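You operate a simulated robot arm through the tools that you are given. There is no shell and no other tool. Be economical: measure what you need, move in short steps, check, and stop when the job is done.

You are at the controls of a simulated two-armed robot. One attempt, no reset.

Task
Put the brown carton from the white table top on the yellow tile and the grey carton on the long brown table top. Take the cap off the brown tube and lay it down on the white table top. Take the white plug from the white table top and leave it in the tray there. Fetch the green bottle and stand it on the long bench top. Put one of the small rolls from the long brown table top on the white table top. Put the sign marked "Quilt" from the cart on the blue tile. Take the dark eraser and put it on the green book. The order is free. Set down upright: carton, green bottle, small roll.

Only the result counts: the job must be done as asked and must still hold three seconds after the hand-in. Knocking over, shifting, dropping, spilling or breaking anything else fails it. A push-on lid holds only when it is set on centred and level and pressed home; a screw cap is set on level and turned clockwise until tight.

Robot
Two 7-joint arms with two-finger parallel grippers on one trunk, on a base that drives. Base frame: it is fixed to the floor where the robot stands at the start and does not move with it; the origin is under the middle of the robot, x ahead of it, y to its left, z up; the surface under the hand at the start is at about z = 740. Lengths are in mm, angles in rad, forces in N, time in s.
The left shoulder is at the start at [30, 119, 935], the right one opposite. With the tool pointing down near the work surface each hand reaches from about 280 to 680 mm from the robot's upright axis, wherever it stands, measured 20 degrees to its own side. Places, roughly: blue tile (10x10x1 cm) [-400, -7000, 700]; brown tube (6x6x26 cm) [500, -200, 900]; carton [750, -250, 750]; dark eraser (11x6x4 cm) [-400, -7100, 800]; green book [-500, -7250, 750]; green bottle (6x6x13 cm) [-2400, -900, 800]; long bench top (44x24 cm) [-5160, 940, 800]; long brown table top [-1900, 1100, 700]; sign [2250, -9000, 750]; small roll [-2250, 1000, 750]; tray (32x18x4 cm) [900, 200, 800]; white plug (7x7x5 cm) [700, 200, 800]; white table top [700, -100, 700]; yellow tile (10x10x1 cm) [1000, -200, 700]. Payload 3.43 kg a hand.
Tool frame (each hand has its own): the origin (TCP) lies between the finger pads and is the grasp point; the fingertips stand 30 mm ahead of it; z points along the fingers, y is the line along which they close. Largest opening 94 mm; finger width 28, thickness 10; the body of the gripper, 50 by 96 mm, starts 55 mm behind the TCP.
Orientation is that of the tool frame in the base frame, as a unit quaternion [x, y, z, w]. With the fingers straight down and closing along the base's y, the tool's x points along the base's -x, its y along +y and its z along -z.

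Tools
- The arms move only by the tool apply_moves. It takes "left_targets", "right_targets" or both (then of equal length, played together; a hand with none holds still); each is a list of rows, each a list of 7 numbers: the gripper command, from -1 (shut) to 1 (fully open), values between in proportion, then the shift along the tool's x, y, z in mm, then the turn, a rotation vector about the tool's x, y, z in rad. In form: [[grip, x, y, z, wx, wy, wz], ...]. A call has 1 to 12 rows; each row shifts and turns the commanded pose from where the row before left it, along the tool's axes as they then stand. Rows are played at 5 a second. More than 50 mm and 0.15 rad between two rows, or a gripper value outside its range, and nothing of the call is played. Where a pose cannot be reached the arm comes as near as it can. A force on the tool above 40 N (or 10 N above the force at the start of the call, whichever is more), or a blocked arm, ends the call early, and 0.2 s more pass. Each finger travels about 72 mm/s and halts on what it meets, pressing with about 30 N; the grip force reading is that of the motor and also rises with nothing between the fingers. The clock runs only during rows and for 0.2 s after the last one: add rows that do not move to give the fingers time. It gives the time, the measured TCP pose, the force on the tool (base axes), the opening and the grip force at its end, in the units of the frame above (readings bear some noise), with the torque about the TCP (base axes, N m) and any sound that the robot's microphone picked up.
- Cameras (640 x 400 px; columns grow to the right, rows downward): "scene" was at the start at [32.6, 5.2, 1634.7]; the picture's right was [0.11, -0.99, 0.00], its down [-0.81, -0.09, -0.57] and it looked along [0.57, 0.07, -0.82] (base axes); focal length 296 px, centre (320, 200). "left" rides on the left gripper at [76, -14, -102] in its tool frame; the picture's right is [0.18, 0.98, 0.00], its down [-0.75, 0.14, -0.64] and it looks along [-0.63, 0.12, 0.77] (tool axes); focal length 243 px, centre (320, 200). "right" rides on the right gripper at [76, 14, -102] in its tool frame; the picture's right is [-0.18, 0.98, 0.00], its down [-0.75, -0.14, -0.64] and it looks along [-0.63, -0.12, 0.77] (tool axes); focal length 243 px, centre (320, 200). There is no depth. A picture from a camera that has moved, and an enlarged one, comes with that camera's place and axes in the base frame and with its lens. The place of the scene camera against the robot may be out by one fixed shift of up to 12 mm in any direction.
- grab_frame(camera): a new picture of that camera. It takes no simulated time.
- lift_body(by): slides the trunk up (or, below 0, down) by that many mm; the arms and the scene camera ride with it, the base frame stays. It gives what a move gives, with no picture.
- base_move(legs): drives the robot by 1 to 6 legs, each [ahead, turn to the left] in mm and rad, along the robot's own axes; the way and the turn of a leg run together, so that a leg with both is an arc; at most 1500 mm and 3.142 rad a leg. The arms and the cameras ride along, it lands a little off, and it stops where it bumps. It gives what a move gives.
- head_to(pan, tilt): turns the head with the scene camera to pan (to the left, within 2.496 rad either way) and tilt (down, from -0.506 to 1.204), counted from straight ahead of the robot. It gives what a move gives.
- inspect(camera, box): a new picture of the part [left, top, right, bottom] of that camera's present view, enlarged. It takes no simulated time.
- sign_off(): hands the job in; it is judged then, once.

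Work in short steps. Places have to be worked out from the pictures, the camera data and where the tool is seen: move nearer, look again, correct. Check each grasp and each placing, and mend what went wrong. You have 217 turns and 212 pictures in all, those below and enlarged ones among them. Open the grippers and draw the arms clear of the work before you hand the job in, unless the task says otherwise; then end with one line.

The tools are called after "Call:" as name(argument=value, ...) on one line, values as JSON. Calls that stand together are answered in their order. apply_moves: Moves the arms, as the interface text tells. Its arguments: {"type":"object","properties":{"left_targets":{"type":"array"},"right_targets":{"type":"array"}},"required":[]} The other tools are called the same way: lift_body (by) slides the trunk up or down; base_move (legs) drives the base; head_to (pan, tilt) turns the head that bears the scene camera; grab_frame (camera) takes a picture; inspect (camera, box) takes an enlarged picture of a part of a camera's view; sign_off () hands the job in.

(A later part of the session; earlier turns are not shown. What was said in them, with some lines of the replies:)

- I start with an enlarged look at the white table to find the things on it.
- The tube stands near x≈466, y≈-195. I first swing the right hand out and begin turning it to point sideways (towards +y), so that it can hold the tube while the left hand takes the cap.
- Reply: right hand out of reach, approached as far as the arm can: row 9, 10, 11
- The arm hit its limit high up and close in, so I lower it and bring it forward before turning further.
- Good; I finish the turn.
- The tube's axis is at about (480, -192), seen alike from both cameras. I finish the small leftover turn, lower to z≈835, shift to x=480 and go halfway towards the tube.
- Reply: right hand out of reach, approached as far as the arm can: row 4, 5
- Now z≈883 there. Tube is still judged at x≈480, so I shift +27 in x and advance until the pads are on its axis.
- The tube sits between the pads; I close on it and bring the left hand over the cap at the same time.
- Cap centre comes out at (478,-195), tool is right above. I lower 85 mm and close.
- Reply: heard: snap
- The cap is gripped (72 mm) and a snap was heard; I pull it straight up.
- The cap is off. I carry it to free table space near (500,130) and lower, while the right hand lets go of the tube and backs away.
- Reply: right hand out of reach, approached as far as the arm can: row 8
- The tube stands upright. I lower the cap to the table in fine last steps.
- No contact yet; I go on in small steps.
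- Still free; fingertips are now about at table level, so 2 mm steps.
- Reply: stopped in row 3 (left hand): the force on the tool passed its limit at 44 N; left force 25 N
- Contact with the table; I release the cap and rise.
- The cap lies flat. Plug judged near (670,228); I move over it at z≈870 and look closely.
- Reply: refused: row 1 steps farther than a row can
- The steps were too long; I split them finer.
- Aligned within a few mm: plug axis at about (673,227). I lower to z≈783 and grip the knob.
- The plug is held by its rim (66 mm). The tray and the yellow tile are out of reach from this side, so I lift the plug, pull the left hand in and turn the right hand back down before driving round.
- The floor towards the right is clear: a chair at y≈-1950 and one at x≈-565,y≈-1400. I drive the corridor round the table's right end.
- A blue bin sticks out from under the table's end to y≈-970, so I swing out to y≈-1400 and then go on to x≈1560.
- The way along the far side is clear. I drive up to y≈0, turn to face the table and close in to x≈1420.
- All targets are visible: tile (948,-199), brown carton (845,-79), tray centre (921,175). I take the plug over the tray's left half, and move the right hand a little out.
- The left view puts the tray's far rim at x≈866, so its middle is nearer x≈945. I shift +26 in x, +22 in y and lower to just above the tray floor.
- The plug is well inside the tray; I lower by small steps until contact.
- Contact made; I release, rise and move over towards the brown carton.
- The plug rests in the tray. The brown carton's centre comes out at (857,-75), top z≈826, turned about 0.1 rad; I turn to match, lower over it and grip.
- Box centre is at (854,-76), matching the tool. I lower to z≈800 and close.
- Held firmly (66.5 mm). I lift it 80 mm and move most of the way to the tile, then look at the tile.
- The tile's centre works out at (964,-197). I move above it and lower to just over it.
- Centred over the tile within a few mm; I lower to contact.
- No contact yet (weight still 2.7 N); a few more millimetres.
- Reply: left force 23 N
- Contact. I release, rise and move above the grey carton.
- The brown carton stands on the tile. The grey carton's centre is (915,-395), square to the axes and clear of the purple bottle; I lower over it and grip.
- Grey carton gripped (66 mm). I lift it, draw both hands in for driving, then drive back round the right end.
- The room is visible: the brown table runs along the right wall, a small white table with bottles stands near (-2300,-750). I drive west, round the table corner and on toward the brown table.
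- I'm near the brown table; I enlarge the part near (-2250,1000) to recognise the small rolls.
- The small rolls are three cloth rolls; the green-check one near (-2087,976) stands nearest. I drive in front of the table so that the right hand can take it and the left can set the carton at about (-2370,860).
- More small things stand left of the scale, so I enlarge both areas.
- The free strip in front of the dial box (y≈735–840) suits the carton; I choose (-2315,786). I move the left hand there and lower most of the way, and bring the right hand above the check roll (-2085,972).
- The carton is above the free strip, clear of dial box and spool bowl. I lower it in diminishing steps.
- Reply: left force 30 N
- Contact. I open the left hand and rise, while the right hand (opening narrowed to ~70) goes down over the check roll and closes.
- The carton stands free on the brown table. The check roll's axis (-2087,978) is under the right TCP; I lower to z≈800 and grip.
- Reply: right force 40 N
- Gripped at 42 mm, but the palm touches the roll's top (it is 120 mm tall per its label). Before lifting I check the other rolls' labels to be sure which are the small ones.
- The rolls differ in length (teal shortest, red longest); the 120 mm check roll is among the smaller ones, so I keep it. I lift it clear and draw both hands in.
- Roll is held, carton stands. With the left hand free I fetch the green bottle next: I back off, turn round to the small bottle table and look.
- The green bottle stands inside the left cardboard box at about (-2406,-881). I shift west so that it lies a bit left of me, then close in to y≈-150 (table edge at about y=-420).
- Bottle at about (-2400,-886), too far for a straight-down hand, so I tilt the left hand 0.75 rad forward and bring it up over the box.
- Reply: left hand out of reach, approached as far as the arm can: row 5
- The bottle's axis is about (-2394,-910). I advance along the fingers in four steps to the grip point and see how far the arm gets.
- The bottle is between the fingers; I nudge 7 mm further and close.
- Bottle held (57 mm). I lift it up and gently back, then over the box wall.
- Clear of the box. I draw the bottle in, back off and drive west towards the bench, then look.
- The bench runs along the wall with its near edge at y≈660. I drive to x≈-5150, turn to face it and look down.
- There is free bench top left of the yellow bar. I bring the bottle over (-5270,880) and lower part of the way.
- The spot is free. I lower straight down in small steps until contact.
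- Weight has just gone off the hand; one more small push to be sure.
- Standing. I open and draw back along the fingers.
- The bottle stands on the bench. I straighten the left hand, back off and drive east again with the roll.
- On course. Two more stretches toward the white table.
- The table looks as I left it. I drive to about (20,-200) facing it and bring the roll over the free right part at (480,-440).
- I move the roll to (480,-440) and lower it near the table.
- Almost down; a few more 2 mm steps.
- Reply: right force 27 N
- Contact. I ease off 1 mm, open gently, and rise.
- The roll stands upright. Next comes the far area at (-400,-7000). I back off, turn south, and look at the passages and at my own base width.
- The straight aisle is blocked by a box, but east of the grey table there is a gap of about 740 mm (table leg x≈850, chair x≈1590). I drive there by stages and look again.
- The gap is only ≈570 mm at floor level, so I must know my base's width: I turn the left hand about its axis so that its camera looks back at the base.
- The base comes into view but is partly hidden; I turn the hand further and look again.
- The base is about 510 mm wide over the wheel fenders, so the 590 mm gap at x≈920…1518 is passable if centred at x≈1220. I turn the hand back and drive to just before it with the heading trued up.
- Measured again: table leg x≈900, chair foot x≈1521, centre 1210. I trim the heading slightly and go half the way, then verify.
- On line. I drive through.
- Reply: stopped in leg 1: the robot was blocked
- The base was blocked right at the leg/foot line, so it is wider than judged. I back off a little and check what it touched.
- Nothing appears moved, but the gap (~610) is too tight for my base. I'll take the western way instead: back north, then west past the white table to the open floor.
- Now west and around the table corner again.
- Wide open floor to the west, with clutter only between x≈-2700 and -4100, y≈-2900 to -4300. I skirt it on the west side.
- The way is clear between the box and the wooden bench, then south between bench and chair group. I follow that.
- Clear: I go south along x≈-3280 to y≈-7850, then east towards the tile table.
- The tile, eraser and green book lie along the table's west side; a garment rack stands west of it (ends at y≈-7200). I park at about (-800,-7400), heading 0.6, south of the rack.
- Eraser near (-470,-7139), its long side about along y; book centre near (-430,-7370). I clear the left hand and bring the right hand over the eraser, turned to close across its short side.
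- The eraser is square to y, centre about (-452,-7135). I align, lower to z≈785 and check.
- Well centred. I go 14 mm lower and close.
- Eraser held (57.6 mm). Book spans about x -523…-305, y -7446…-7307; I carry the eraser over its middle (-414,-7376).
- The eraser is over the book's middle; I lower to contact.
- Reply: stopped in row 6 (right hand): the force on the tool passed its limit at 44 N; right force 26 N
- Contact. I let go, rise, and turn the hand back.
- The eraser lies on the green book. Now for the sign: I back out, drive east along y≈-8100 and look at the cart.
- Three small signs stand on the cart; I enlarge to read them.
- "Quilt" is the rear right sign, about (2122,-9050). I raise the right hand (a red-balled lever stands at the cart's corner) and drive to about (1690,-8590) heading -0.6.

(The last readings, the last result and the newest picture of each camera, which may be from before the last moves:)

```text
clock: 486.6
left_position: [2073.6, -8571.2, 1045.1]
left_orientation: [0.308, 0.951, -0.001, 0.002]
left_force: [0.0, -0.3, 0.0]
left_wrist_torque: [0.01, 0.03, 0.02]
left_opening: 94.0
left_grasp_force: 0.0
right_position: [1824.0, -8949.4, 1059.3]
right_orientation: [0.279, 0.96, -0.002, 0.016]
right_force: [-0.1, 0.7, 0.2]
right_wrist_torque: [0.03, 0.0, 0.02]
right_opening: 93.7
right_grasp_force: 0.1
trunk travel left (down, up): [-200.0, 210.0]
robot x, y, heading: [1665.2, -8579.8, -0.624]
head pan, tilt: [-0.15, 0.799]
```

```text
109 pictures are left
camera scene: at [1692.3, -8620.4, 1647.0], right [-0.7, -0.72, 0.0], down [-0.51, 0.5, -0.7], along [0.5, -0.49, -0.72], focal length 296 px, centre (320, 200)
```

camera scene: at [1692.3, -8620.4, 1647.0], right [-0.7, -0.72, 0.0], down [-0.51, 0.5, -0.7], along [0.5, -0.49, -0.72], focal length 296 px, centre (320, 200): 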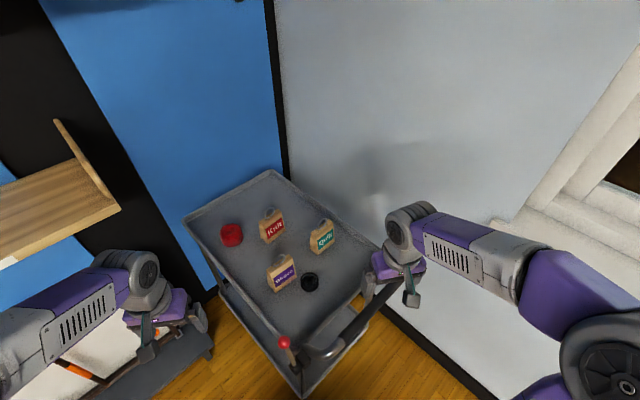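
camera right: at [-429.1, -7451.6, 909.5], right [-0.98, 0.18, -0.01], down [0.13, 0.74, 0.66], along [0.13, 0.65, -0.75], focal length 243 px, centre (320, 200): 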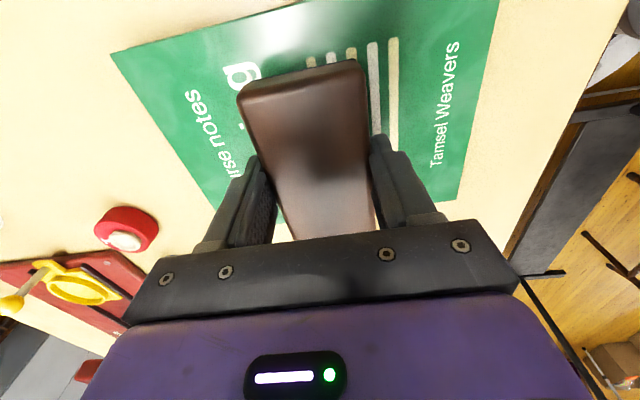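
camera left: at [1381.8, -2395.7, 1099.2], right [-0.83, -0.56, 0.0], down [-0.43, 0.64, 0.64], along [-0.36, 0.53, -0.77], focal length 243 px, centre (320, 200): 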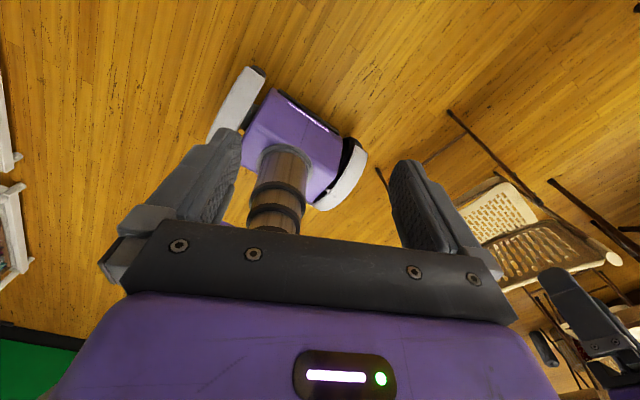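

Triangulated: cart top z≈750, sign at about (2148,-9068), 685 mm away. I move 80 mm nearer and hover the right hand over it.

Call:
base_move(legs=[[80, 0]])

Call:
grab_frame(camera="right")

Call:
grab_frame(camera="scene")

```text
clock: 487.6
left_position: [2136.1, -8617.9, 1044.7]
left_orientation: [0.308, 0.951, 0.0, 0.002]
left_force: [0.5, -0.2, -0.4]
left_wrist_torque: [0.0, 0.01, 0.0]
left_opening: 94.1
left_grasp_force: 0.1
right_position: [1889.2, -8995.4, 1058.4]
right_orientation: [0.278, 0.961, -0.001, 0.015]
right_force: [0.5, 0.3, -0.7]
right_wrist_torque: [0.01, 0.0, 0.01]
right_opening: 93.8
right_grasp_force: 0.1
trunk travel left (down, up): [-200.0, 210.0]
robot x, y, heading: [1736.2, -8627.0, -0.628]
head pan, tilt: [-0.15, 0.799]
```

```text
108 pictures are left
camera right: at [1828.1, -8942.0, 1158.1], right [0.68, 0.73, 0.01], down [0.54, -0.51, 0.66], along [0.49, -0.45, -0.75], focal length 243 px, centre (320, 200)
```

right: 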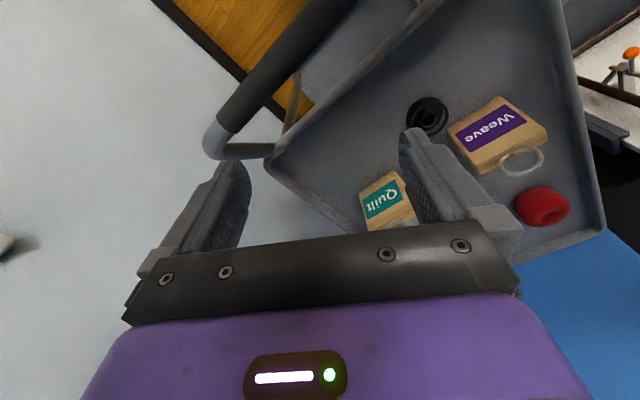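

```text
107 pictures are left
camera scene: at [1758.0, -8667.4, 1646.9], right [-0.7, -0.72, 0.0], down [-0.51, 0.5, -0.7], along [0.5, -0.49, -0.72], focal length 296 px, centre (320, 200)
```

scene: 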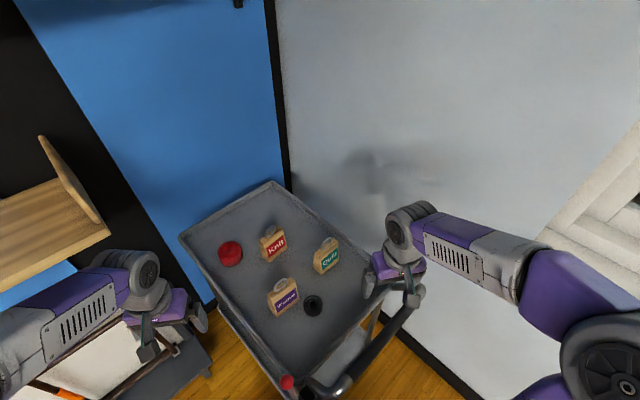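

I bring the right hand over the Quilt sign and turn it towards the sign's orientation.

Call:
apply_moves(right_targets=[[1, -43, 13.4, 0, 0, 0, 0], [1, -43, 13.4, 0, 0, 0, 0], [1, -43, 13.4, 0, 0, 0, 0], [1, -43, 13.4, 0, 0, 0, 0], [1, -43, 13.4, 0, 0, 0, 0], [1, -30, 13.4, 0, 0, 0, 0], [1, 0, 0, 0, 0, 0, -0.14], [1, 0, 0, 0, 0, 0, -0.14], [1, 0, 0, 0, 0, 0, -0.12], [1, 0, 0, 40, 0, 0, 0], [1, 0, 0, 20, 0, 0, 0], [1, 0, 0, 0, 0, 0, 0]])

Call:
grab_frame(camera="right")

Call:
grab_frame(camera="scene")

```text
clock: 490.2
left_position: [2137.2, -8616.6, 1045.2]
left_orientation: [0.308, 0.951, -0.001, 0.002]
left_force: [-0.4, -0.7, -0.6]
left_wrist_torque: [-0.02, 0.02, 0.02]
left_opening: 94.0
left_grasp_force: 0.1
right_position: [2141.9, -9058.9, 1006.9]
right_orientation: [0.081, 0.997, -0.005, 0.015]
right_force: [-0.4, -0.6, 0.5]
right_wrist_torque: [-0.04, 0.0, 0.01]
right_opening: 94.0
right_grasp_force: 0.1
trunk travel left (down, up): [-200.0, 210.0]
robot x, y, heading: [1732.2, -8624.3, -0.623]
head pan, tilt: [-0.15, 0.799]
```

```text
106 pictures are left
camera right: at [2063.6, -9032.0, 1106.6], right [0.34, 0.94, 0.0], down [0.7, -0.25, 0.67], along [0.63, -0.23, -0.75], focal length 243 px, centre (320, 200)
```

right: 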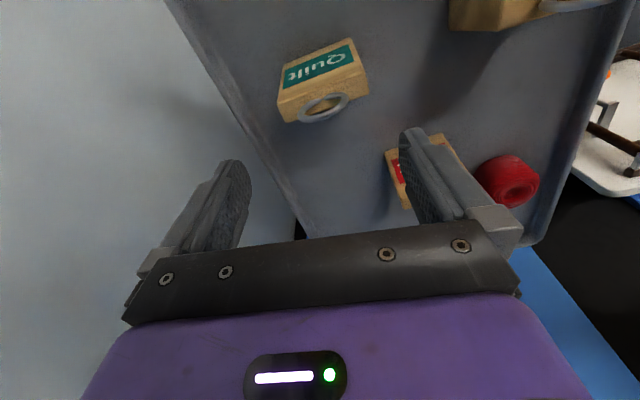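

```text
105 pictures are left
camera scene: at [1757.1, -8666.7, 1646.9], right [-0.7, -0.72, 0.0], down [-0.51, 0.5, -0.7], along [0.5, -0.49, -0.72], focal length 296 px, centre (320, 200)
```

scene: 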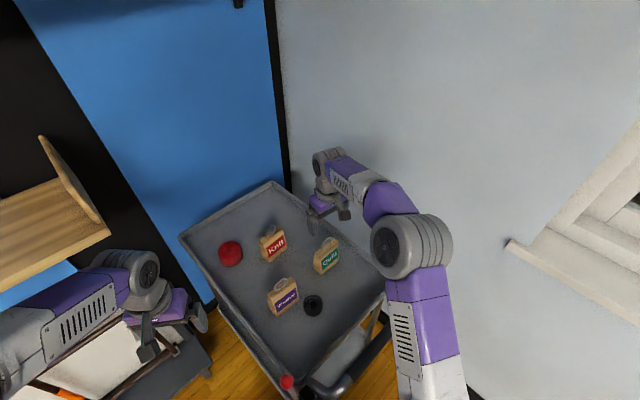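

The sign is about 80–87 mm wide but only 33–47 mm thick, so I turn the hand to close across its thickness (along x), moving to (2147,-9060).

Call:
apply_moves(right_targets=[[1, -5, 0, 0, 0, 0, 0.141], [1, 0, 0, 0, 0, 0, 0.141], [1, 0, 0, 0, 0, 0, 0.141], [1, 0, 0, 0, 0, 0, 0.141], [1, 0, 0, 0, 0, 0, 0.141], [1, 0, 0, 0, 0, 0, 0.141], [1, 0, 0, 0, 0, 0, 0.141], [1, 0, 0, 0, 0, 0, 0.141], [1, 0, 0, 0, 0, 0, 0.141], [1, 0, 0, 0, 0, 0, 0.141], [1, 0, 0, 40, 0, 0, 0], [1, 0, 0, 0, 0, 0, 0]])

Call:
grab_frame(camera="right")

Call:
grab_frame(camera="scene")

```text
clock: 492.8
left_position: [2137.2, -8617.2, 1046.2]
left_orientation: [0.308, 0.951, -0.001, 0.002]
left_force: [-0.9, 0.4, -0.2]
left_wrist_torque: [-0.02, 0.01, -0.01]
left_opening: 93.9
left_grasp_force: 0.0
right_position: [2144.8, -9060.7, 967.1]
right_orientation: [0.709, 0.705, 0.005, 0.015]
right_force: [-0.7, -0.6, 0.2]
right_wrist_torque: [0.02, 0.02, 0.03]
right_opening: 94.0
right_grasp_force: 0.0
trunk travel left (down, up): [-200.0, 210.0]
robot x, y, heading: [1732.7, -8625.6, -0.621]
head pan, tilt: [-0.15, 0.799]
```

```text
104 pictures are left
camera right: at [2155.9, -8983.1, 1067.6], right [0.98, -0.19, 0.03], down [-0.16, -0.75, 0.65], along [-0.1, -0.64, -0.76], focal length 243 px, centre (320, 200)
```

right: 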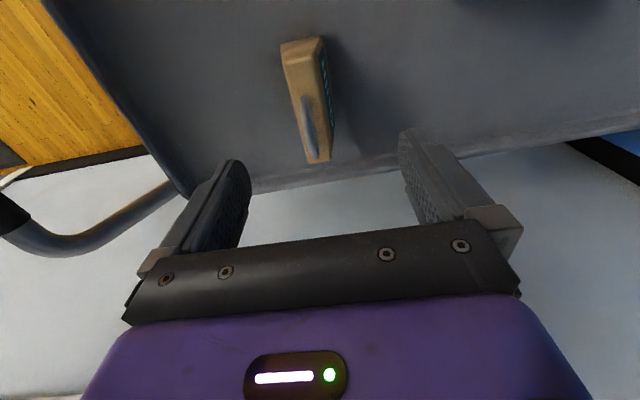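

```text
103 pictures are left
camera scene: at [1756.5, -8666.1, 1647.0], right [-0.7, -0.72, 0.0], down [-0.51, 0.5, -0.7], along [0.5, -0.49, -0.72], focal length 296 px, centre (320, 200)
```

scene: 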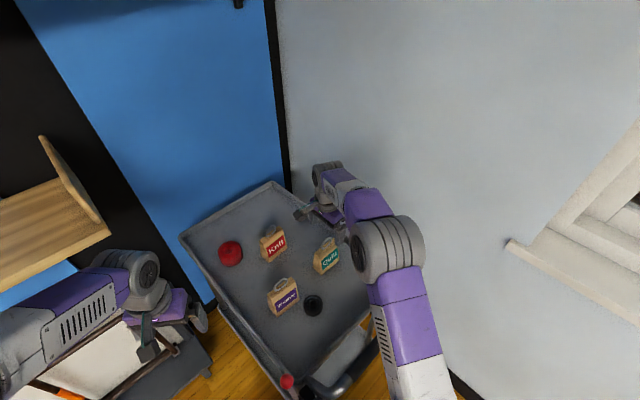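

The tool axis lies over the sign (centre ≈ (2142,-9066)). I trim and lower to z≈843, then close gently.

Call:
apply_moves(right_targets=[[1, -5, -3, 0, 0, 0, 0], [1, 0, 0, 40, 0, 0, 0], [1, 0, 0, 40, 0, 0, 0], [1, 0, 0, 30, 0, 0, 0], [1, 0, 0, 14, 0, 0, 0], [1, 0, 0, 0, 0, 0, 0]])

Call:
grab_frame(camera="right")

Call:
inspect(camera="scene", box=[260, 160, 420, 300])

```text
clock: 493.9
left_position: [2137.6, -8615.5, 1044.3]
left_orientation: [0.308, 0.951, -0.002, 0.001]
left_force: [0.6, -0.7, 0.8]
left_wrist_torque: [0.01, 0.05, 0.01]
left_opening: 93.8
left_grasp_force: 0.0
right_position: [2153.2, -9065.4, 864.8]
right_orientation: [0.708, 0.706, 0.011, 0.026]
right_force: [-0.8, 5.2, 17.2]
right_wrist_torque: [-0.15, 0.09, 0.01]
right_opening: 93.8
right_grasp_force: 0.1
trunk travel left (down, up): [-200.0, 210.0]
robot x, y, heading: [1732.9, -8624.7, -0.627]
head pan, tilt: [-0.15, 0.799]
stopped in row 5 (right hand): the force on the tool passed its limit at 47 N (the readings are from after the stop); the commanded pose is now the measured one
```

```text
102 pictures are left
camera right: at [2160.8, -8988.2, 965.3], right [0.98, -0.18, 0.06], down [-0.18, -0.74, 0.65], along [-0.08, -0.65, -0.76], focal length 243 px, centre (320, 200)
```

right: 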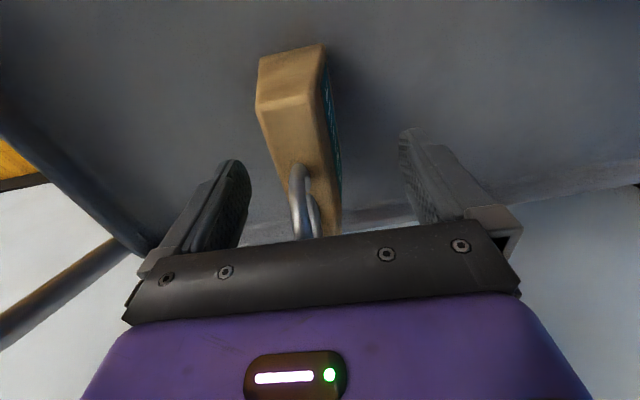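

```text
2.86 times, centred on (340, 230) of scene
camera zoom: at [1757.7, -8666.1, 1647.0], right [-0.7, -0.72, 0.0], down [-0.51, 0.5, -0.7], along [0.5, -0.49, -0.72], focal length 845 px, centre (263, 114)
```

zoom: 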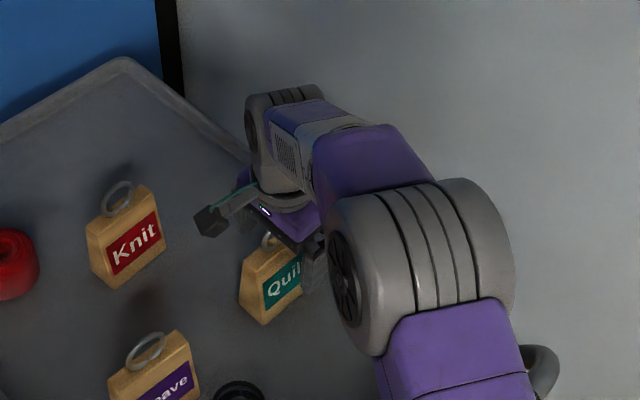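

The palm touched the sign's ring, so its top is higher (ring ≈ 920). I back up 4 mm, re-centre by -8 mm in x, and close here.

Call:
apply_moves(right_targets=[[1, 0, 0, -4, 0, 0, 0], [1, 0, -8, 0, 0, 0, 0], [1, 0, 0, 0, 0, 0, 0], [0, 0, 0, 0, 0, 0, 0], [-1, 0, 0, 0, 0, 0, 0], [-1, 0, 0, 0, 0, 0, 0], [-1, 0, 0, 0, 0, 0, 0], [-1, 0, 0, 0, 0, 0, 0], [-1, 0, 0, 0, 0, 0, 0]])

Call:
grab_frame(camera="right")

```text
clock: 495.9
left_position: [2136.3, -8616.1, 1045.5]
left_orientation: [0.308, 0.951, -0.001, 0.002]
left_force: [0.2, 0.5, -0.5]
left_wrist_torque: [-0.01, 0.02, -0.02]
left_opening: 94.1
left_grasp_force: 0.1
right_position: [2142.3, -9066.8, 864.3]
right_orientation: [0.708, 0.706, 0.009, 0.026]
right_force: [-0.6, -1.9, 22.5]
right_wrist_torque: [0.04, 0.5, 0.02]
right_opening: 31.6
right_grasp_force: 29.9
trunk travel left (down, up): [-200.0, 210.0]
robot x, y, heading: [1730.8, -8626.0, -0.622]
head pan, tilt: [-0.15, 0.799]
```

```text
100 pictures are left
camera right: at [2149.5, -8989.8, 966.0], right [0.98, -0.19, 0.05], down [-0.18, -0.74, 0.65], along [-0.08, -0.65, -0.76], focal length 243 px, centre (320, 200)
```

right: 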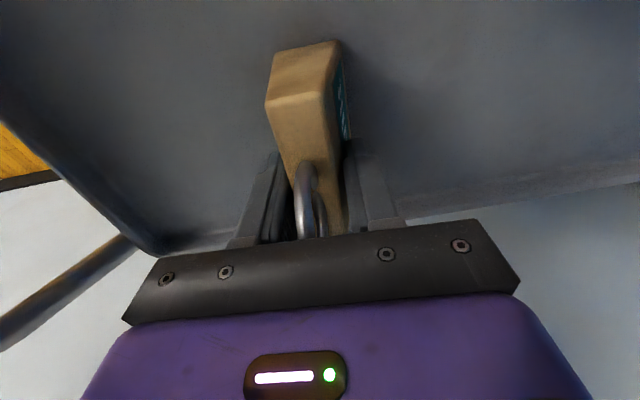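

Gripped at 31.6 mm. I lift straight up and check the hold.

Call:
apply_moves(right_targets=[[-1, 0, 0, -15, 0, 0, 0], [-1, 0, 0, -25, 0, 0, 0], [-1, 0, 0, -40, 0, 0, 0], [-1, 0, 0, -40, 0, 0, 0], [-1, 0, 0, -40, 0, 0, 0], [-1, 0, 0, -40, 0, 0, 0], [-1, 0, 0, 0, 0, 0, 0]])

Call:
grab_frame(camera="right")

Call:
grab_frame(camera="scene")

```text
clock: 497.5
left_position: [2135.7, -8616.5, 1045.6]
left_orientation: [0.309, 0.951, -0.001, 0.002]
left_force: [-0.2, 1.0, 0.9]
left_wrist_torque: [0.02, -0.01, 0.02]
left_opening: 94.1
left_grasp_force: 0.0
right_position: [2134.9, -9064.5, 1064.7]
right_orientation: [0.708, 0.706, 0.01, 0.023]
right_force: [0.1, -0.8, -2.2]
right_wrist_torque: [0.05, 0.0, 0.04]
right_opening: 31.2
right_grasp_force: 30.2
trunk travel left (down, up): [-200.0, 210.0]
robot x, y, heading: [1732.4, -8624.1, -0.624]
head pan, tilt: [-0.15, 0.799]
```

```text
99 pictures are left
camera right: at [2144.2, -8987.0, 1165.1], right [0.98, -0.19, 0.05], down [-0.17, -0.74, 0.65], along [-0.08, -0.65, -0.76], focal length 243 px, centre (320, 200)
```

right: 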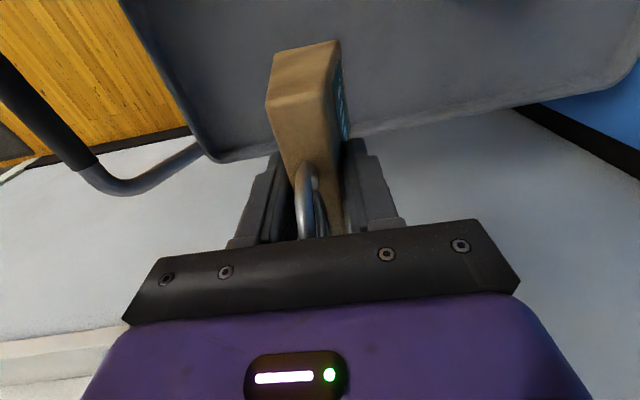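

```text
98 pictures are left
camera scene: at [1757.3, -8667.1, 1646.9], right [-0.7, -0.72, 0.0], down [-0.51, 0.5, -0.7], along [0.5, -0.49, -0.72], focal length 296 px, centre (320, 200)
```

scene: 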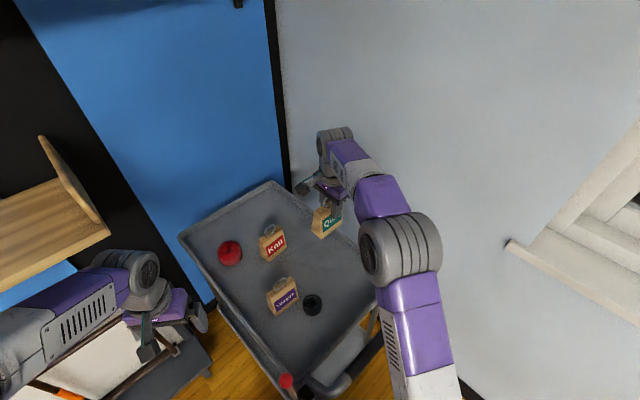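

The sign is held securely. I draw it in (above the lever's height), turn the hand back in line, and raise it a little.

Call:
apply_moves(right_targets=[[-1, 11, -42, 0, 0, 0, 0], [-1, 11, -42, 0, 0, 0, 0], [-1, 11, -42, 0, 0, 0, 0], [-1, 11, -42, 0, 0, 0, 0], [-1, 11, -42, -15, 0, 0, 0], [-1, 0, 0, 0, 0, 0, -0.135], [-1, 0, 0, 0, 0, 0, -0.135], [-1, 0, 0, 0, 0, 0, -0.135], [-1, 0, 0, 0, 0, 0, -0.135], [-1, 0, 0, 0, 0, 0, -0.135], [-1, 0, 0, 0, 0, 0, -0.135], [-1, 0, 0, 0, 0, 0, -0.135]])

Call:
base_move(legs=[[-80, 0], [0, -0.32], [-700, 0]])

Call:
grab_frame(camera="right")

```text
clock: 500.1
left_position: [2136.0, -8617.8, 1046.0]
left_orientation: [0.308, 0.951, -0.001, 0.002]
left_force: [-0.1, 0.4, -0.3]
left_wrist_torque: [-0.01, 0.0, 0.0]
left_opening: 93.9
left_grasp_force: 0.0
right_position: [1921.6, -9006.8, 1069.3]
right_orientation: [0.309, 0.951, -0.002, 0.024]
right_force: [-0.2, 0.8, -1.9]
right_wrist_torque: [0.0, 0.0, 0.02]
right_opening: 31.5
right_grasp_force: 30.4
trunk travel left (down, up): [-200.0, 210.0]
robot x, y, heading: [1729.7, -8624.4, -0.622]
head pan, tilt: [-0.15, 0.799]
```

```text
clock: 505.6
left_position: [1647.5, -8137.3, 1044.7]
left_orientation: [0.455, 0.89, -0.001, 0.001]
left_force: [1.1, 0.2, 0.3]
left_wrist_torque: [-0.01, 0.01, 0.02]
left_opening: 93.9
left_grasp_force: 0.0
right_position: [1322.0, -8440.2, 1067.8]
right_orientation: [0.456, 0.889, -0.006, 0.026]
right_force: [0.5, -0.2, -1.2]
right_wrist_torque: [-0.04, -0.01, 0.02]
right_opening: 31.2
right_grasp_force: 29.5
trunk travel left (down, up): [-200.0, 210.0]
robot x, y, heading: [1259.5, -8018.3, -0.944]
head pan, tilt: [-0.15, 0.799]
```

```text
97 pictures are left
camera right: at [1283.2, -8367.7, 1166.7], right [0.91, 0.42, 0.02], down [0.3, -0.67, 0.68], along [0.3, -0.61, -0.74], focal length 243 px, centre (320, 200)
```

right: 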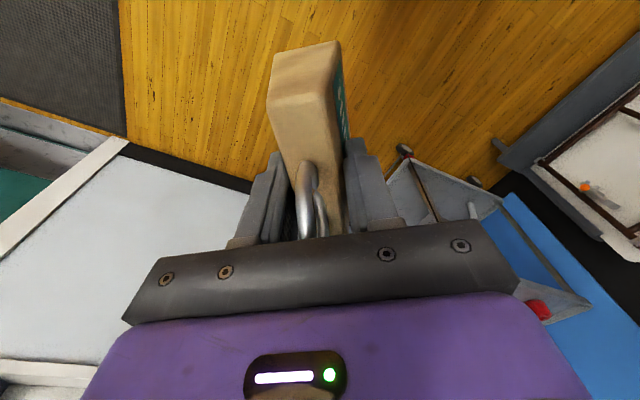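

Sign steady. I drive back west along y≈-7900 to the tile table's southwest corner.

Call:
base_move(legs=[[0, -2.277], [1500, 0], [860, 0], [0, -2.138]])

Call:
head_to(pan=0.3, tilt=0.7)

Call:
grab_frame(camera="scene")

```text
clock: 527.7
left_position: [-1022.8, -7345.1, 1044.9]
left_orientation: [-0.406, 0.914, 0.001, 0.001]
left_force: [-0.2, 0.7, 0.2]
left_wrist_torque: [-0.01, -0.03, -0.01]
left_opening: 94.1
left_grasp_force: 0.1
right_position: [-658.2, -7600.0, 1068.5]
right_orientation: [-0.404, 0.915, 0.015, 0.02]
right_force: [-0.4, -0.3, -2.1]
right_wrist_torque: [-0.04, -0.03, -0.01]
right_opening: 31.2
right_grasp_force: 30.7
trunk travel left (down, up): [-200.0, 210.0]
robot x, y, heading: [-1058.7, -7745.5, 0.839]
head pan, tilt: [-0.15, 0.799]
```

```text
clock: 528.6
left_position: [-1022.4, -7344.8, 1044.9]
left_orientation: [-0.405, 0.914, 0.001, 0.001]
left_force: [0.4, -0.2, -0.1]
left_wrist_torque: [0.0, 0.0, 0.01]
left_opening: 94.2
left_grasp_force: 0.0
right_position: [-657.8, -7600.7, 1069.3]
right_orientation: [-0.405, 0.914, 0.015, 0.021]
right_force: [-0.1, -0.2, -1.4]
right_wrist_torque: [-0.01, 0.04, 0.0]
right_opening: 31.0
right_grasp_force: 29.9
trunk travel left (down, up): [-200.0, 210.0]
robot x, y, heading: [-1061.3, -7744.1, 0.844]
head pan, tilt: [0.3, 0.7]
```

```text
96 pictures are left
camera scene: at [-1052.3, -7695.0, 1655.1], right [0.91, -0.42, 0.0], down [-0.27, -0.59, -0.76], along [0.32, 0.69, -0.64], focal length 296 px, centre (320, 200)
```

scene: 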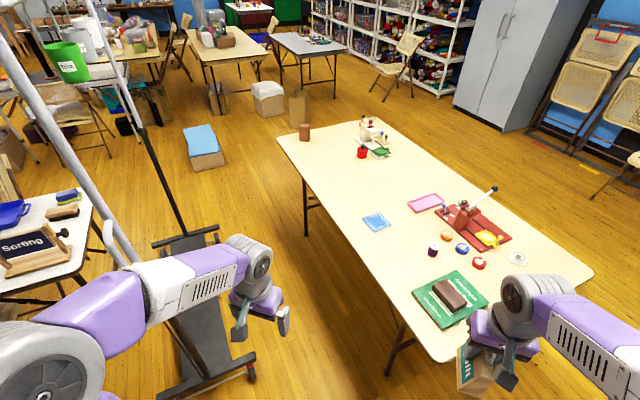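

The rack and the table leg are clear to see; I stop about 600 mm short of the tile, at (-800,-7425).

Call:
base_move(legs=[[0, 0.04], [412, 0]])

Call:
head_to(pan=0.0, tilt=0.85)

Call:
grab_frame(camera="scene")

```text
clock: 531.5
left_position: [-777.3, -7030.7, 1045.1]
left_orientation: [-0.424, 0.906, 0.0, 0.002]
left_force: [-0.1, -0.7, 0.5]
left_wrist_torque: [-0.02, 0.01, 0.03]
left_opening: 94.3
left_grasp_force: 0.0
right_position: [-405.2, -7271.6, 1068.8]
right_orientation: [-0.42, 0.907, 0.016, 0.019]
right_force: [-0.2, 0.3, -2.0]
right_wrist_torque: [0.03, 0.04, -0.01]
right_opening: 30.9
right_grasp_force: 29.9
trunk travel left (down, up): [-200.0, 210.0]
robot x, y, heading: [-794.8, -7433.6, 0.87]
head pan, tilt: [0.3, 0.7]
```

```text
clock: 532.4
left_position: [-778.5, -7029.1, 1045.0]
left_orientation: [-0.423, 0.906, 0.0, 0.002]
left_force: [-0.5, -0.2, 0.2]
left_wrist_torque: [0.02, 0.03, -0.01]
left_opening: 93.9
left_grasp_force: 0.1
right_position: [-405.0, -7272.6, 1069.0]
right_orientation: [-0.42, 0.907, 0.014, 0.02]
right_force: [-0.6, 0.2, -1.1]
right_wrist_torque: [-0.02, 0.0, -0.01]
right_opening: 31.1
right_grasp_force: 30.1
trunk travel left (down, up): [-200.0, 210.0]
robot x, y, heading: [-799.6, -7433.8, 0.877]
head pan, tilt: [0.0, 0.85]
```

```text
95 pictures are left
camera scene: at [-777.4, -7399.4, 1642.9], right [0.77, -0.64, 0.0], down [-0.48, -0.58, -0.66], along [0.42, 0.51, -0.75], focal length 296 px, centre (320, 200)
```

scene: 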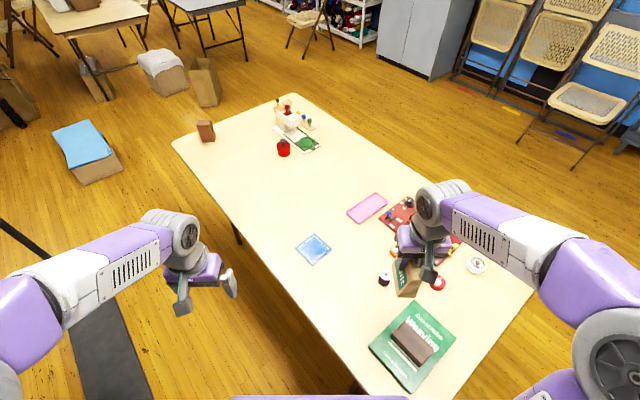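

Tile centre (-432,-6947) confirmed. I lower the sign to travelling height, turn the hand back to its gripping angle (so the sign hangs plumb), and move towards the tile.

Call:
apply_moves(right_targets=[[-1, 0, 0, 45, 0, 0, 0], [-1, 0, 0, 45, 0, 0, 0], [-1, -29, 29, 5, 0, 0, 0], [-1, -29, 29, 5, 0, 0, 0], [-1, -29, 29, 0, 0, 0, 0], [-1, -29, 29, 0, 0, 0, 0], [-1, -29, 29, 0, 0, 0, 0], [-1, -29, 29, 0, 0, 0, 0], [-1, -28, 29, 0, 0, 0, 0], [-1, -28, 28, 0, 0, 0, 0], [-1, 0, 0, 0, 0, 0, 0]])

Call:
apply_moves(right_targets=[[-1, 0, 0, 0, 0, 0, 0.135], [-1, 0, 0, 0, 0, 0, 0.135], [-1, 0, 0, 0, 0, 0, 0.135], [-1, 0, 0, 0, 0, 0, 0.135], [-1, 0, 0, 0, 0, 0, 0.135], [-1, 0, 0, 0, 0, 0, 0.135], [-1, 0, 0, 0, 0, 0, 0.135], [-1, 0, 0, 0, 0, 0, 0]])

Call:
grab_frame(camera="scene")

Call:
grab_frame(camera="right")

```text
clock: 534.8
left_position: [-778.0, -7030.1, 1046.5]
left_orientation: [-0.424, 0.906, 0.001, 0.002]
left_force: [0.4, 0.2, -0.7]
left_wrist_torque: [0.01, -0.02, 0.04]
left_opening: 94.2
left_grasp_force: 0.0
right_position: [-430.5, -6945.8, 982.3]
right_orientation: [-0.422, 0.906, 0.015, 0.02]
right_force: [-0.2, -1.1, -1.5]
right_wrist_torque: [0.06, 0.0, 0.01]
right_opening: 30.9
right_grasp_force: 30.6
trunk travel left (down, up): [-200.0, 210.0]
robot x, y, heading: [-798.6, -7434.1, 0.881]
head pan, tilt: [0.0, 0.85]
```

```text
clock: 536.5
left_position: [-778.1, -7030.2, 1044.6]
left_orientation: [-0.424, 0.906, 0.001, 0.002]
left_force: [0.0, 1.2, -0.9]
left_wrist_torque: [0.0, -0.01, 0.0]
left_opening: 94.3
left_grasp_force: 0.1
right_position: [-430.4, -6943.6, 983.4]
right_orientation: [0.038, 0.999, 0.023, 0.01]
right_force: [-0.7, -0.6, -1.2]
right_wrist_torque: [-0.01, -0.01, 0.01]
right_opening: 31.0
right_grasp_force: 29.7
trunk travel left (down, up): [-200.0, 210.0]
robot x, y, heading: [-797.8, -7432.4, 0.881]
head pan, tilt: [0.0, 0.85]
```

```text
94 pictures are left
camera scene: at [-777.2, -7399.3, 1642.9], right [0.77, -0.64, 0.0], down [-0.48, -0.58, -0.66], along [0.42, 0.51, -0.75], focal length 296 px, centre (320, 200)
```

scene: 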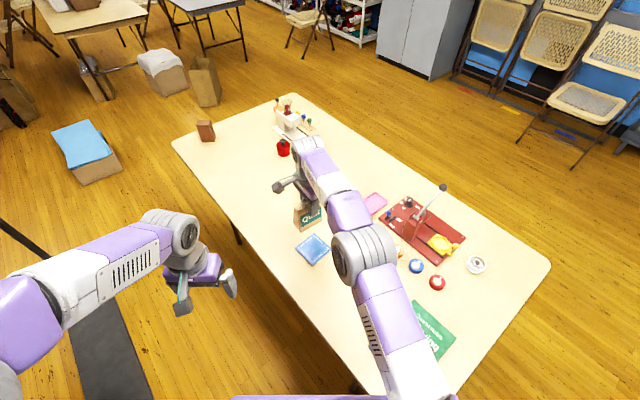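

```text
93 pictures are left
camera right: at [-509.4, -6928.4, 1083.8], right [0.26, 0.96, 0.05], down [0.73, -0.23, 0.65], along [0.64, -0.13, -0.76], focal length 243 px, centre (320, 200)
```

right: 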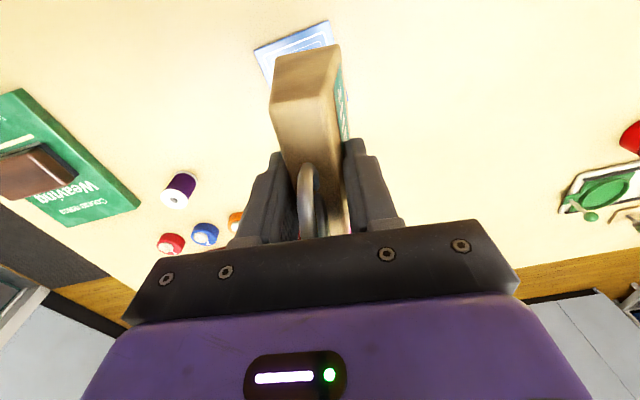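

Tile centre refined to (-428,-6951). I shift slightly and lower to about 25 mm above it.

Call:
apply_moves(right_targets=[[-1, 0, -11, 0, 0, 0, 0], [-1, 0, 0, 35, 0, 0, 0], [-1, 0, 0, 35, 0, 0, 0], [-1, 0, 0, 30, 0, 0, 0], [-1, 0, 0, 0, 0, 0, 0]])

Call:
grab_frame(camera="right")

Call:
inspect(camera="scene", box=[240, 170, 400, 290])

```text
clock: 537.8
left_position: [-777.8, -7031.3, 1044.9]
left_orientation: [-0.423, 0.906, 0.001, 0.002]
left_force: [-0.4, -0.6, -0.7]
left_wrist_torque: [-0.02, 0.02, -0.01]
left_opening: 93.9
left_grasp_force: 0.1
right_position: [-429.4, -6951.5, 882.4]
right_orientation: [0.037, 0.999, 0.023, 0.012]
right_force: [0.1, 0.2, -1.6]
right_wrist_torque: [0.03, -0.03, 0.0]
right_opening: 31.1
right_grasp_force: 30.1
trunk travel left (down, up): [-200.0, 210.0]
robot x, y, heading: [-800.6, -7433.5, 0.881]
head pan, tilt: [0.0, 0.85]
```

```text
92 pictures are left
camera right: at [-507.7, -6935.8, 984.2], right [0.26, 0.97, 0.05], down [0.73, -0.23, 0.65], along [0.64, -0.13, -0.76], focal length 243 px, centre (320, 200)
```

right: 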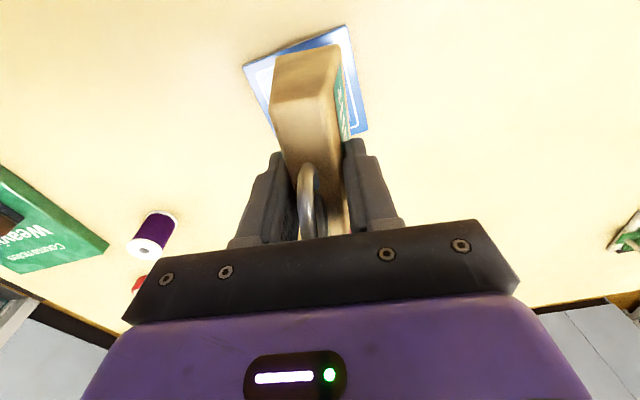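

```text
3.33 times, centred on (320, 230) of scene
camera zoom: at [-777.4, -7399.7, 1642.9], right [0.77, -0.64, 0.0], down [-0.48, -0.58, -0.66], along [0.42, 0.51, -0.75], focal length 986 px, centre (320, 100)
```

zoom: 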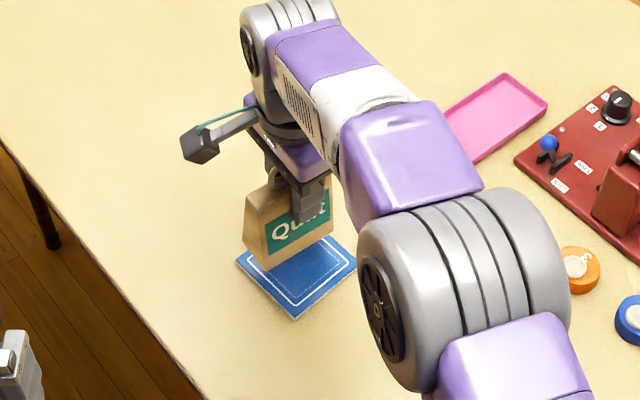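

The sign's foot is centred to within ~9 mm in y; I shift -8 mm and lower in small steps to contact.

Call:
apply_moves(right_targets=[[-1, 0, -8, 0, 0, 0, 0], [-1, 0, 0, 10, 0, 0, 0], [-1, 0, 0, 5, 0, 0, 0], [-1, 0, 0, 3, 0, 0, 0], [-1, 0, 0, 2, 0, 0, 0], [-1, 0, 0, 2, 0, 0, 0], [-1, 0, 0, 2, 0, 0, 0]])

```text
clock: 539.4
left_position: [-777.9, -7030.1, 1044.6]
left_orientation: [-0.424, 0.906, 0.002, 0.001]
left_force: [-0.2, -0.3, -0.2]
left_wrist_torque: [-0.03, 0.03, 0.02]
left_opening: 93.9
left_grasp_force: 0.0
right_position: [-429.0, -6955.7, 858.3]
right_orientation: [0.037, 0.999, 0.023, 0.01]
right_force: [-0.9, 0.4, -0.9]
right_wrist_torque: [0.0, -0.01, 0.01]
right_opening: 31.0
right_grasp_force: 29.8
trunk travel left (down, up): [-200.0, 210.0]
robot x, y, heading: [-804.0, -7430.3, 0.877]
head pan, tilt: [0.0, 0.85]
```

No contact yet; further 2 mm steps.

Call:
apply_moves(right_targets=[[-1, 0, 0, 2, 0, 0, 0], [-1, 0, 0, 2, 0, 0, 0], [-1, 0, 0, 2, 0, 0, 0], [-1, 0, 0, 2, 0, 0, 0], [-1, 0, 0, 2, 0, 0, 0]])

```text
clock: 540.5
left_position: [-777.6, -7029.4, 1044.3]
left_orientation: [-0.423, 0.906, 0.001, 0.002]
left_force: [-0.3, 0.1, -0.5]
left_wrist_torque: [-0.02, 0.02, 0.01]
left_opening: 94.2
left_grasp_force: 0.0
right_position: [-427.4, -6955.9, 846.5]
right_orientation: [0.037, 0.999, 0.023, 0.012]
right_force: [-0.8, 0.2, -1.7]
right_wrist_torque: [-0.01, -0.03, -0.01]
right_opening: 30.9
right_grasp_force: 29.9
trunk travel left (down, up): [-200.0, 210.0]
robot x, y, heading: [-797.3, -7433.5, 0.88]
head pan, tilt: [0.0, 0.85]
```

Call:
inspect(camera="scene", box=[270, 190, 370, 270])

Call:
grab_frame(camera="right")

```text
5.00 times, centred on (320, 230) of scene
camera zoom: at [-777.2, -7399.3, 1642.9], right [0.77, -0.64, 0.0], down [-0.48, -0.58, -0.66], along [0.42, 0.51, -0.75], focal length 1479 px, centre (320, 50)
```

zoom: 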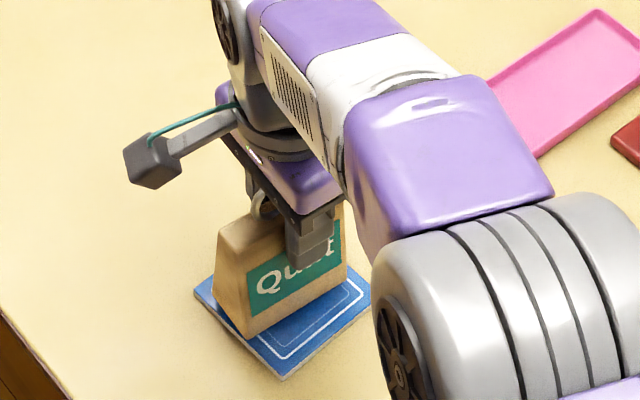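

```text
89 pictures are left
camera right: at [-506.7, -6941.1, 948.6], right [0.26, 0.97, 0.05], down [0.73, -0.23, 0.65], along [0.64, -0.13, -0.76], focal length 243 px, centre (320, 200)
```

right: 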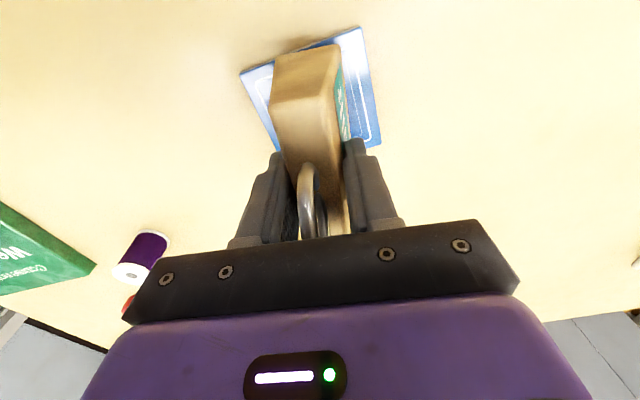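

The sign is just above the tile, about 9 mm too far in +y. I shift it and go on down.

Call:
apply_moves(right_targets=[[-1, -3, -9, 0, 0, 0, 0], [-1, 0, 0, 2, 0, 0, 0], [-1, 0, 0, 2, 0, 0, 0], [-1, 0, 0, 2, 0, 0, 0], [-1, 0, 0, 2, 0, 0, 0], [-1, 0, 0, 1.5, 0, 0, 0], [-1, 0, 0, 1.5, 0, 0, 0]])

Call:
inspect(camera="scene", box=[270, 190, 370, 270])

```text
clock: 542.1
left_position: [-779.0, -7031.3, 1045.3]
left_orientation: [-0.423, 0.906, 0.001, 0.002]
left_force: [-0.5, 0.5, -0.3]
left_wrist_torque: [-0.01, 0.02, 0.01]
left_opening: 94.1
left_grasp_force: 0.0
right_position: [-425.8, -6963.8, 840.0]
right_orientation: [0.038, 0.999, 0.025, 0.011]
right_force: [0.9, -2.1, 13.0]
right_wrist_torque: [-0.39, 0.29, 0.03]
right_opening: 31.3
right_grasp_force: 29.7
trunk travel left (down, up): [-200.0, 210.0]
robot x, y, heading: [-800.3, -7431.6, 0.875]
head pan, tilt: [0.0, 0.85]
```

```text
5.00 times, centred on (320, 230) of scene
camera zoom: at [-778.2, -7400.8, 1643.1], right [0.77, -0.64, 0.0], down [-0.48, -0.58, -0.66], along [0.42, 0.51, -0.75], focal length 1479 px, centre (320, 50)
```

zoom: 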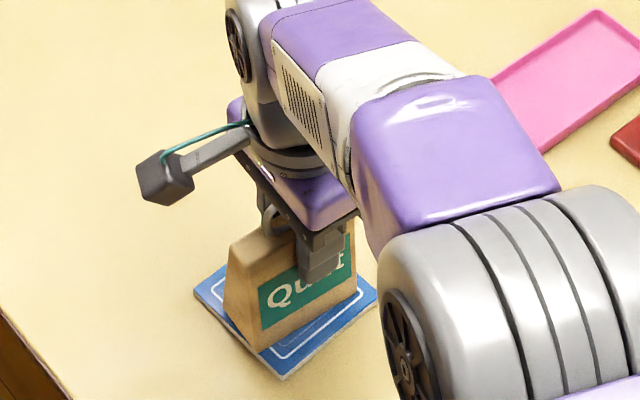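

Contact, well centred on the tile. I open gently and rise straight up.

Call:
apply_moves(right_targets=[[-1, 0, 0, -1, 0, 0, 0], [-0.1, 0, 0, 0, 0, 0, 0], [0.4, 0, 0, 0, 0, 0, 0], [0.8, 0, 0, 0, 0, 0, 0], [0.8, 0, 0, -10, 0, 0, 0], [0.8, 0, 0, -40, 0, 0, 0], [0.8, 0, 0, -45, 0, 0, 0], [0.8, 0, 0, -45, 0, 0, 0]])

Call:
grab_frame(camera="right")

Call:
inspect(camera="scene", box=[270, 190, 370, 270])

```text
clock: 544.0
left_position: [-777.9, -7030.7, 1044.6]
left_orientation: [-0.423, 0.906, 0.001, 0.003]
left_force: [1.2, 1.3, -0.3]
left_wrist_torque: [0.02, 0.03, -0.01]
left_opening: 93.9
left_grasp_force: 0.0
right_position: [-430.0, -6972.7, 977.8]
right_orientation: [0.037, 0.999, 0.023, 0.012]
right_force: [0.4, -0.1, 0.8]
right_wrist_torque: [0.0, 0.02, 0.02]
right_opening: 84.7
right_grasp_force: 0.1
trunk travel left (down, up): [-200.0, 210.0]
robot x, y, heading: [-796.4, -7432.4, 0.874]
head pan, tilt: [0.0, 0.85]
```

```text
87 pictures are left
camera right: at [-508.1, -6956.9, 1078.7], right [0.26, 0.97, 0.05], down [0.73, -0.23, 0.65], along [0.64, -0.13, -0.76], focal length 243 px, centre (320, 200)
```

right: 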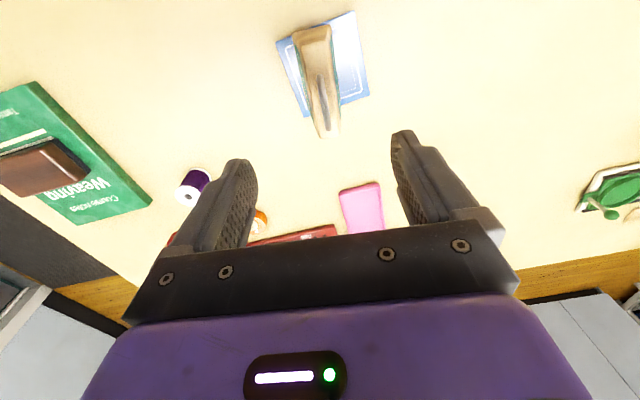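

```text
5.00 times, centred on (320, 230) of scene
camera zoom: at [-777.8, -7400.1, 1642.9], right [0.77, -0.64, 0.0], down [-0.48, -0.58, -0.66], along [0.42, 0.51, -0.75], focal length 1479 px, centre (320, 50)
```

zoom: 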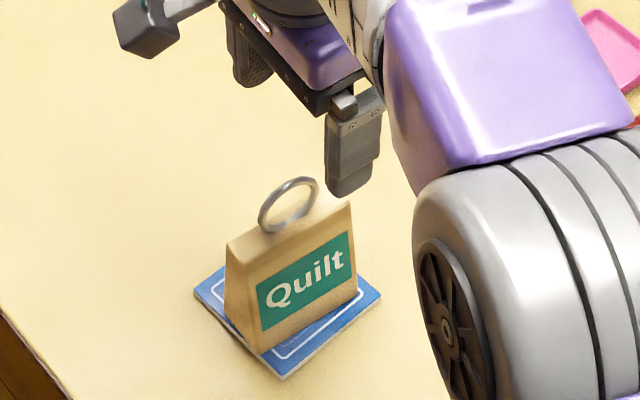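

The Quilt sign stands on the blue tile. I draw the right hand back and take a final look before handing in.

Call:
apply_moves(right_targets=[[1, 0, 0, -40, 0, 0, 0], [1, 20, -35, -20, 0, 0, 0], [1, 20, -40, 0, 0, 0, 0], [1, 20, -40, 0, 0, 0, 0], [1, 20, -40, 0, 0, 0, 0], [1, 20, -40, 0, 0, 0, 0], [1, 0, 0, 0, 0, 0, 0]])

Call:
grab_frame(camera="scene")

```text
clock: 545.5
left_position: [-777.9, -7028.4, 1045.3]
left_orientation: [-0.423, 0.906, 0.0, 0.002]
left_force: [0.5, -0.2, -0.1]
left_wrist_torque: [-0.04, 0.03, -0.01]
left_opening: 93.9
left_grasp_force: 0.0
right_position: [-544.4, -7161.7, 1026.6]
right_orientation: [0.037, 0.999, 0.024, 0.01]
right_force: [0.5, 0.7, 0.5]
right_wrist_torque: [-0.03, -0.01, -0.03]
right_opening: 93.9
right_grasp_force: 0.0
trunk travel left (down, up): [-200.0, 210.0]
robot x, y, heading: [-798.8, -7432.0, 0.881]
head pan, tilt: [0.0, 0.85]
```

```text
85 pictures are left
camera scene: at [-777.1, -7398.5, 1642.9], right [0.77, -0.64, 0.0], down [-0.48, -0.58, -0.66], along [0.42, 0.51, -0.75], focal length 296 px, centre (320, 200)
```

scene: 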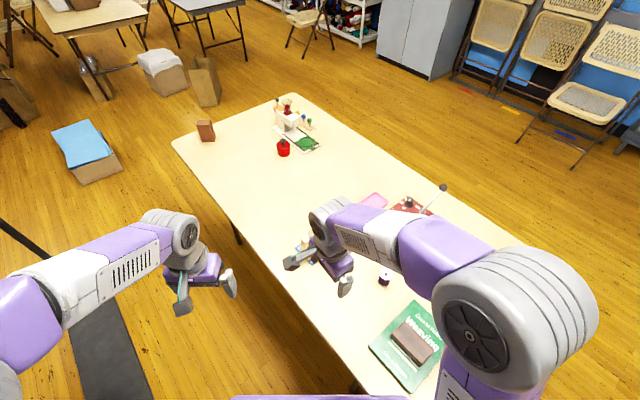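

Everything is in place, both grippers are open and clear; I hand in.

Call:
sign_off()

```text
The job is handed in.
```

I handed the job in with every item placed as asked, as far as the cameras showed. Both grippers were open and clear of the work. Two points are uncertain: my base bumped something near the grey table and a chair (they looked unmoved in the picture taken after I backed off), and I took the 120 mm check roll as one of the "small" rolls.
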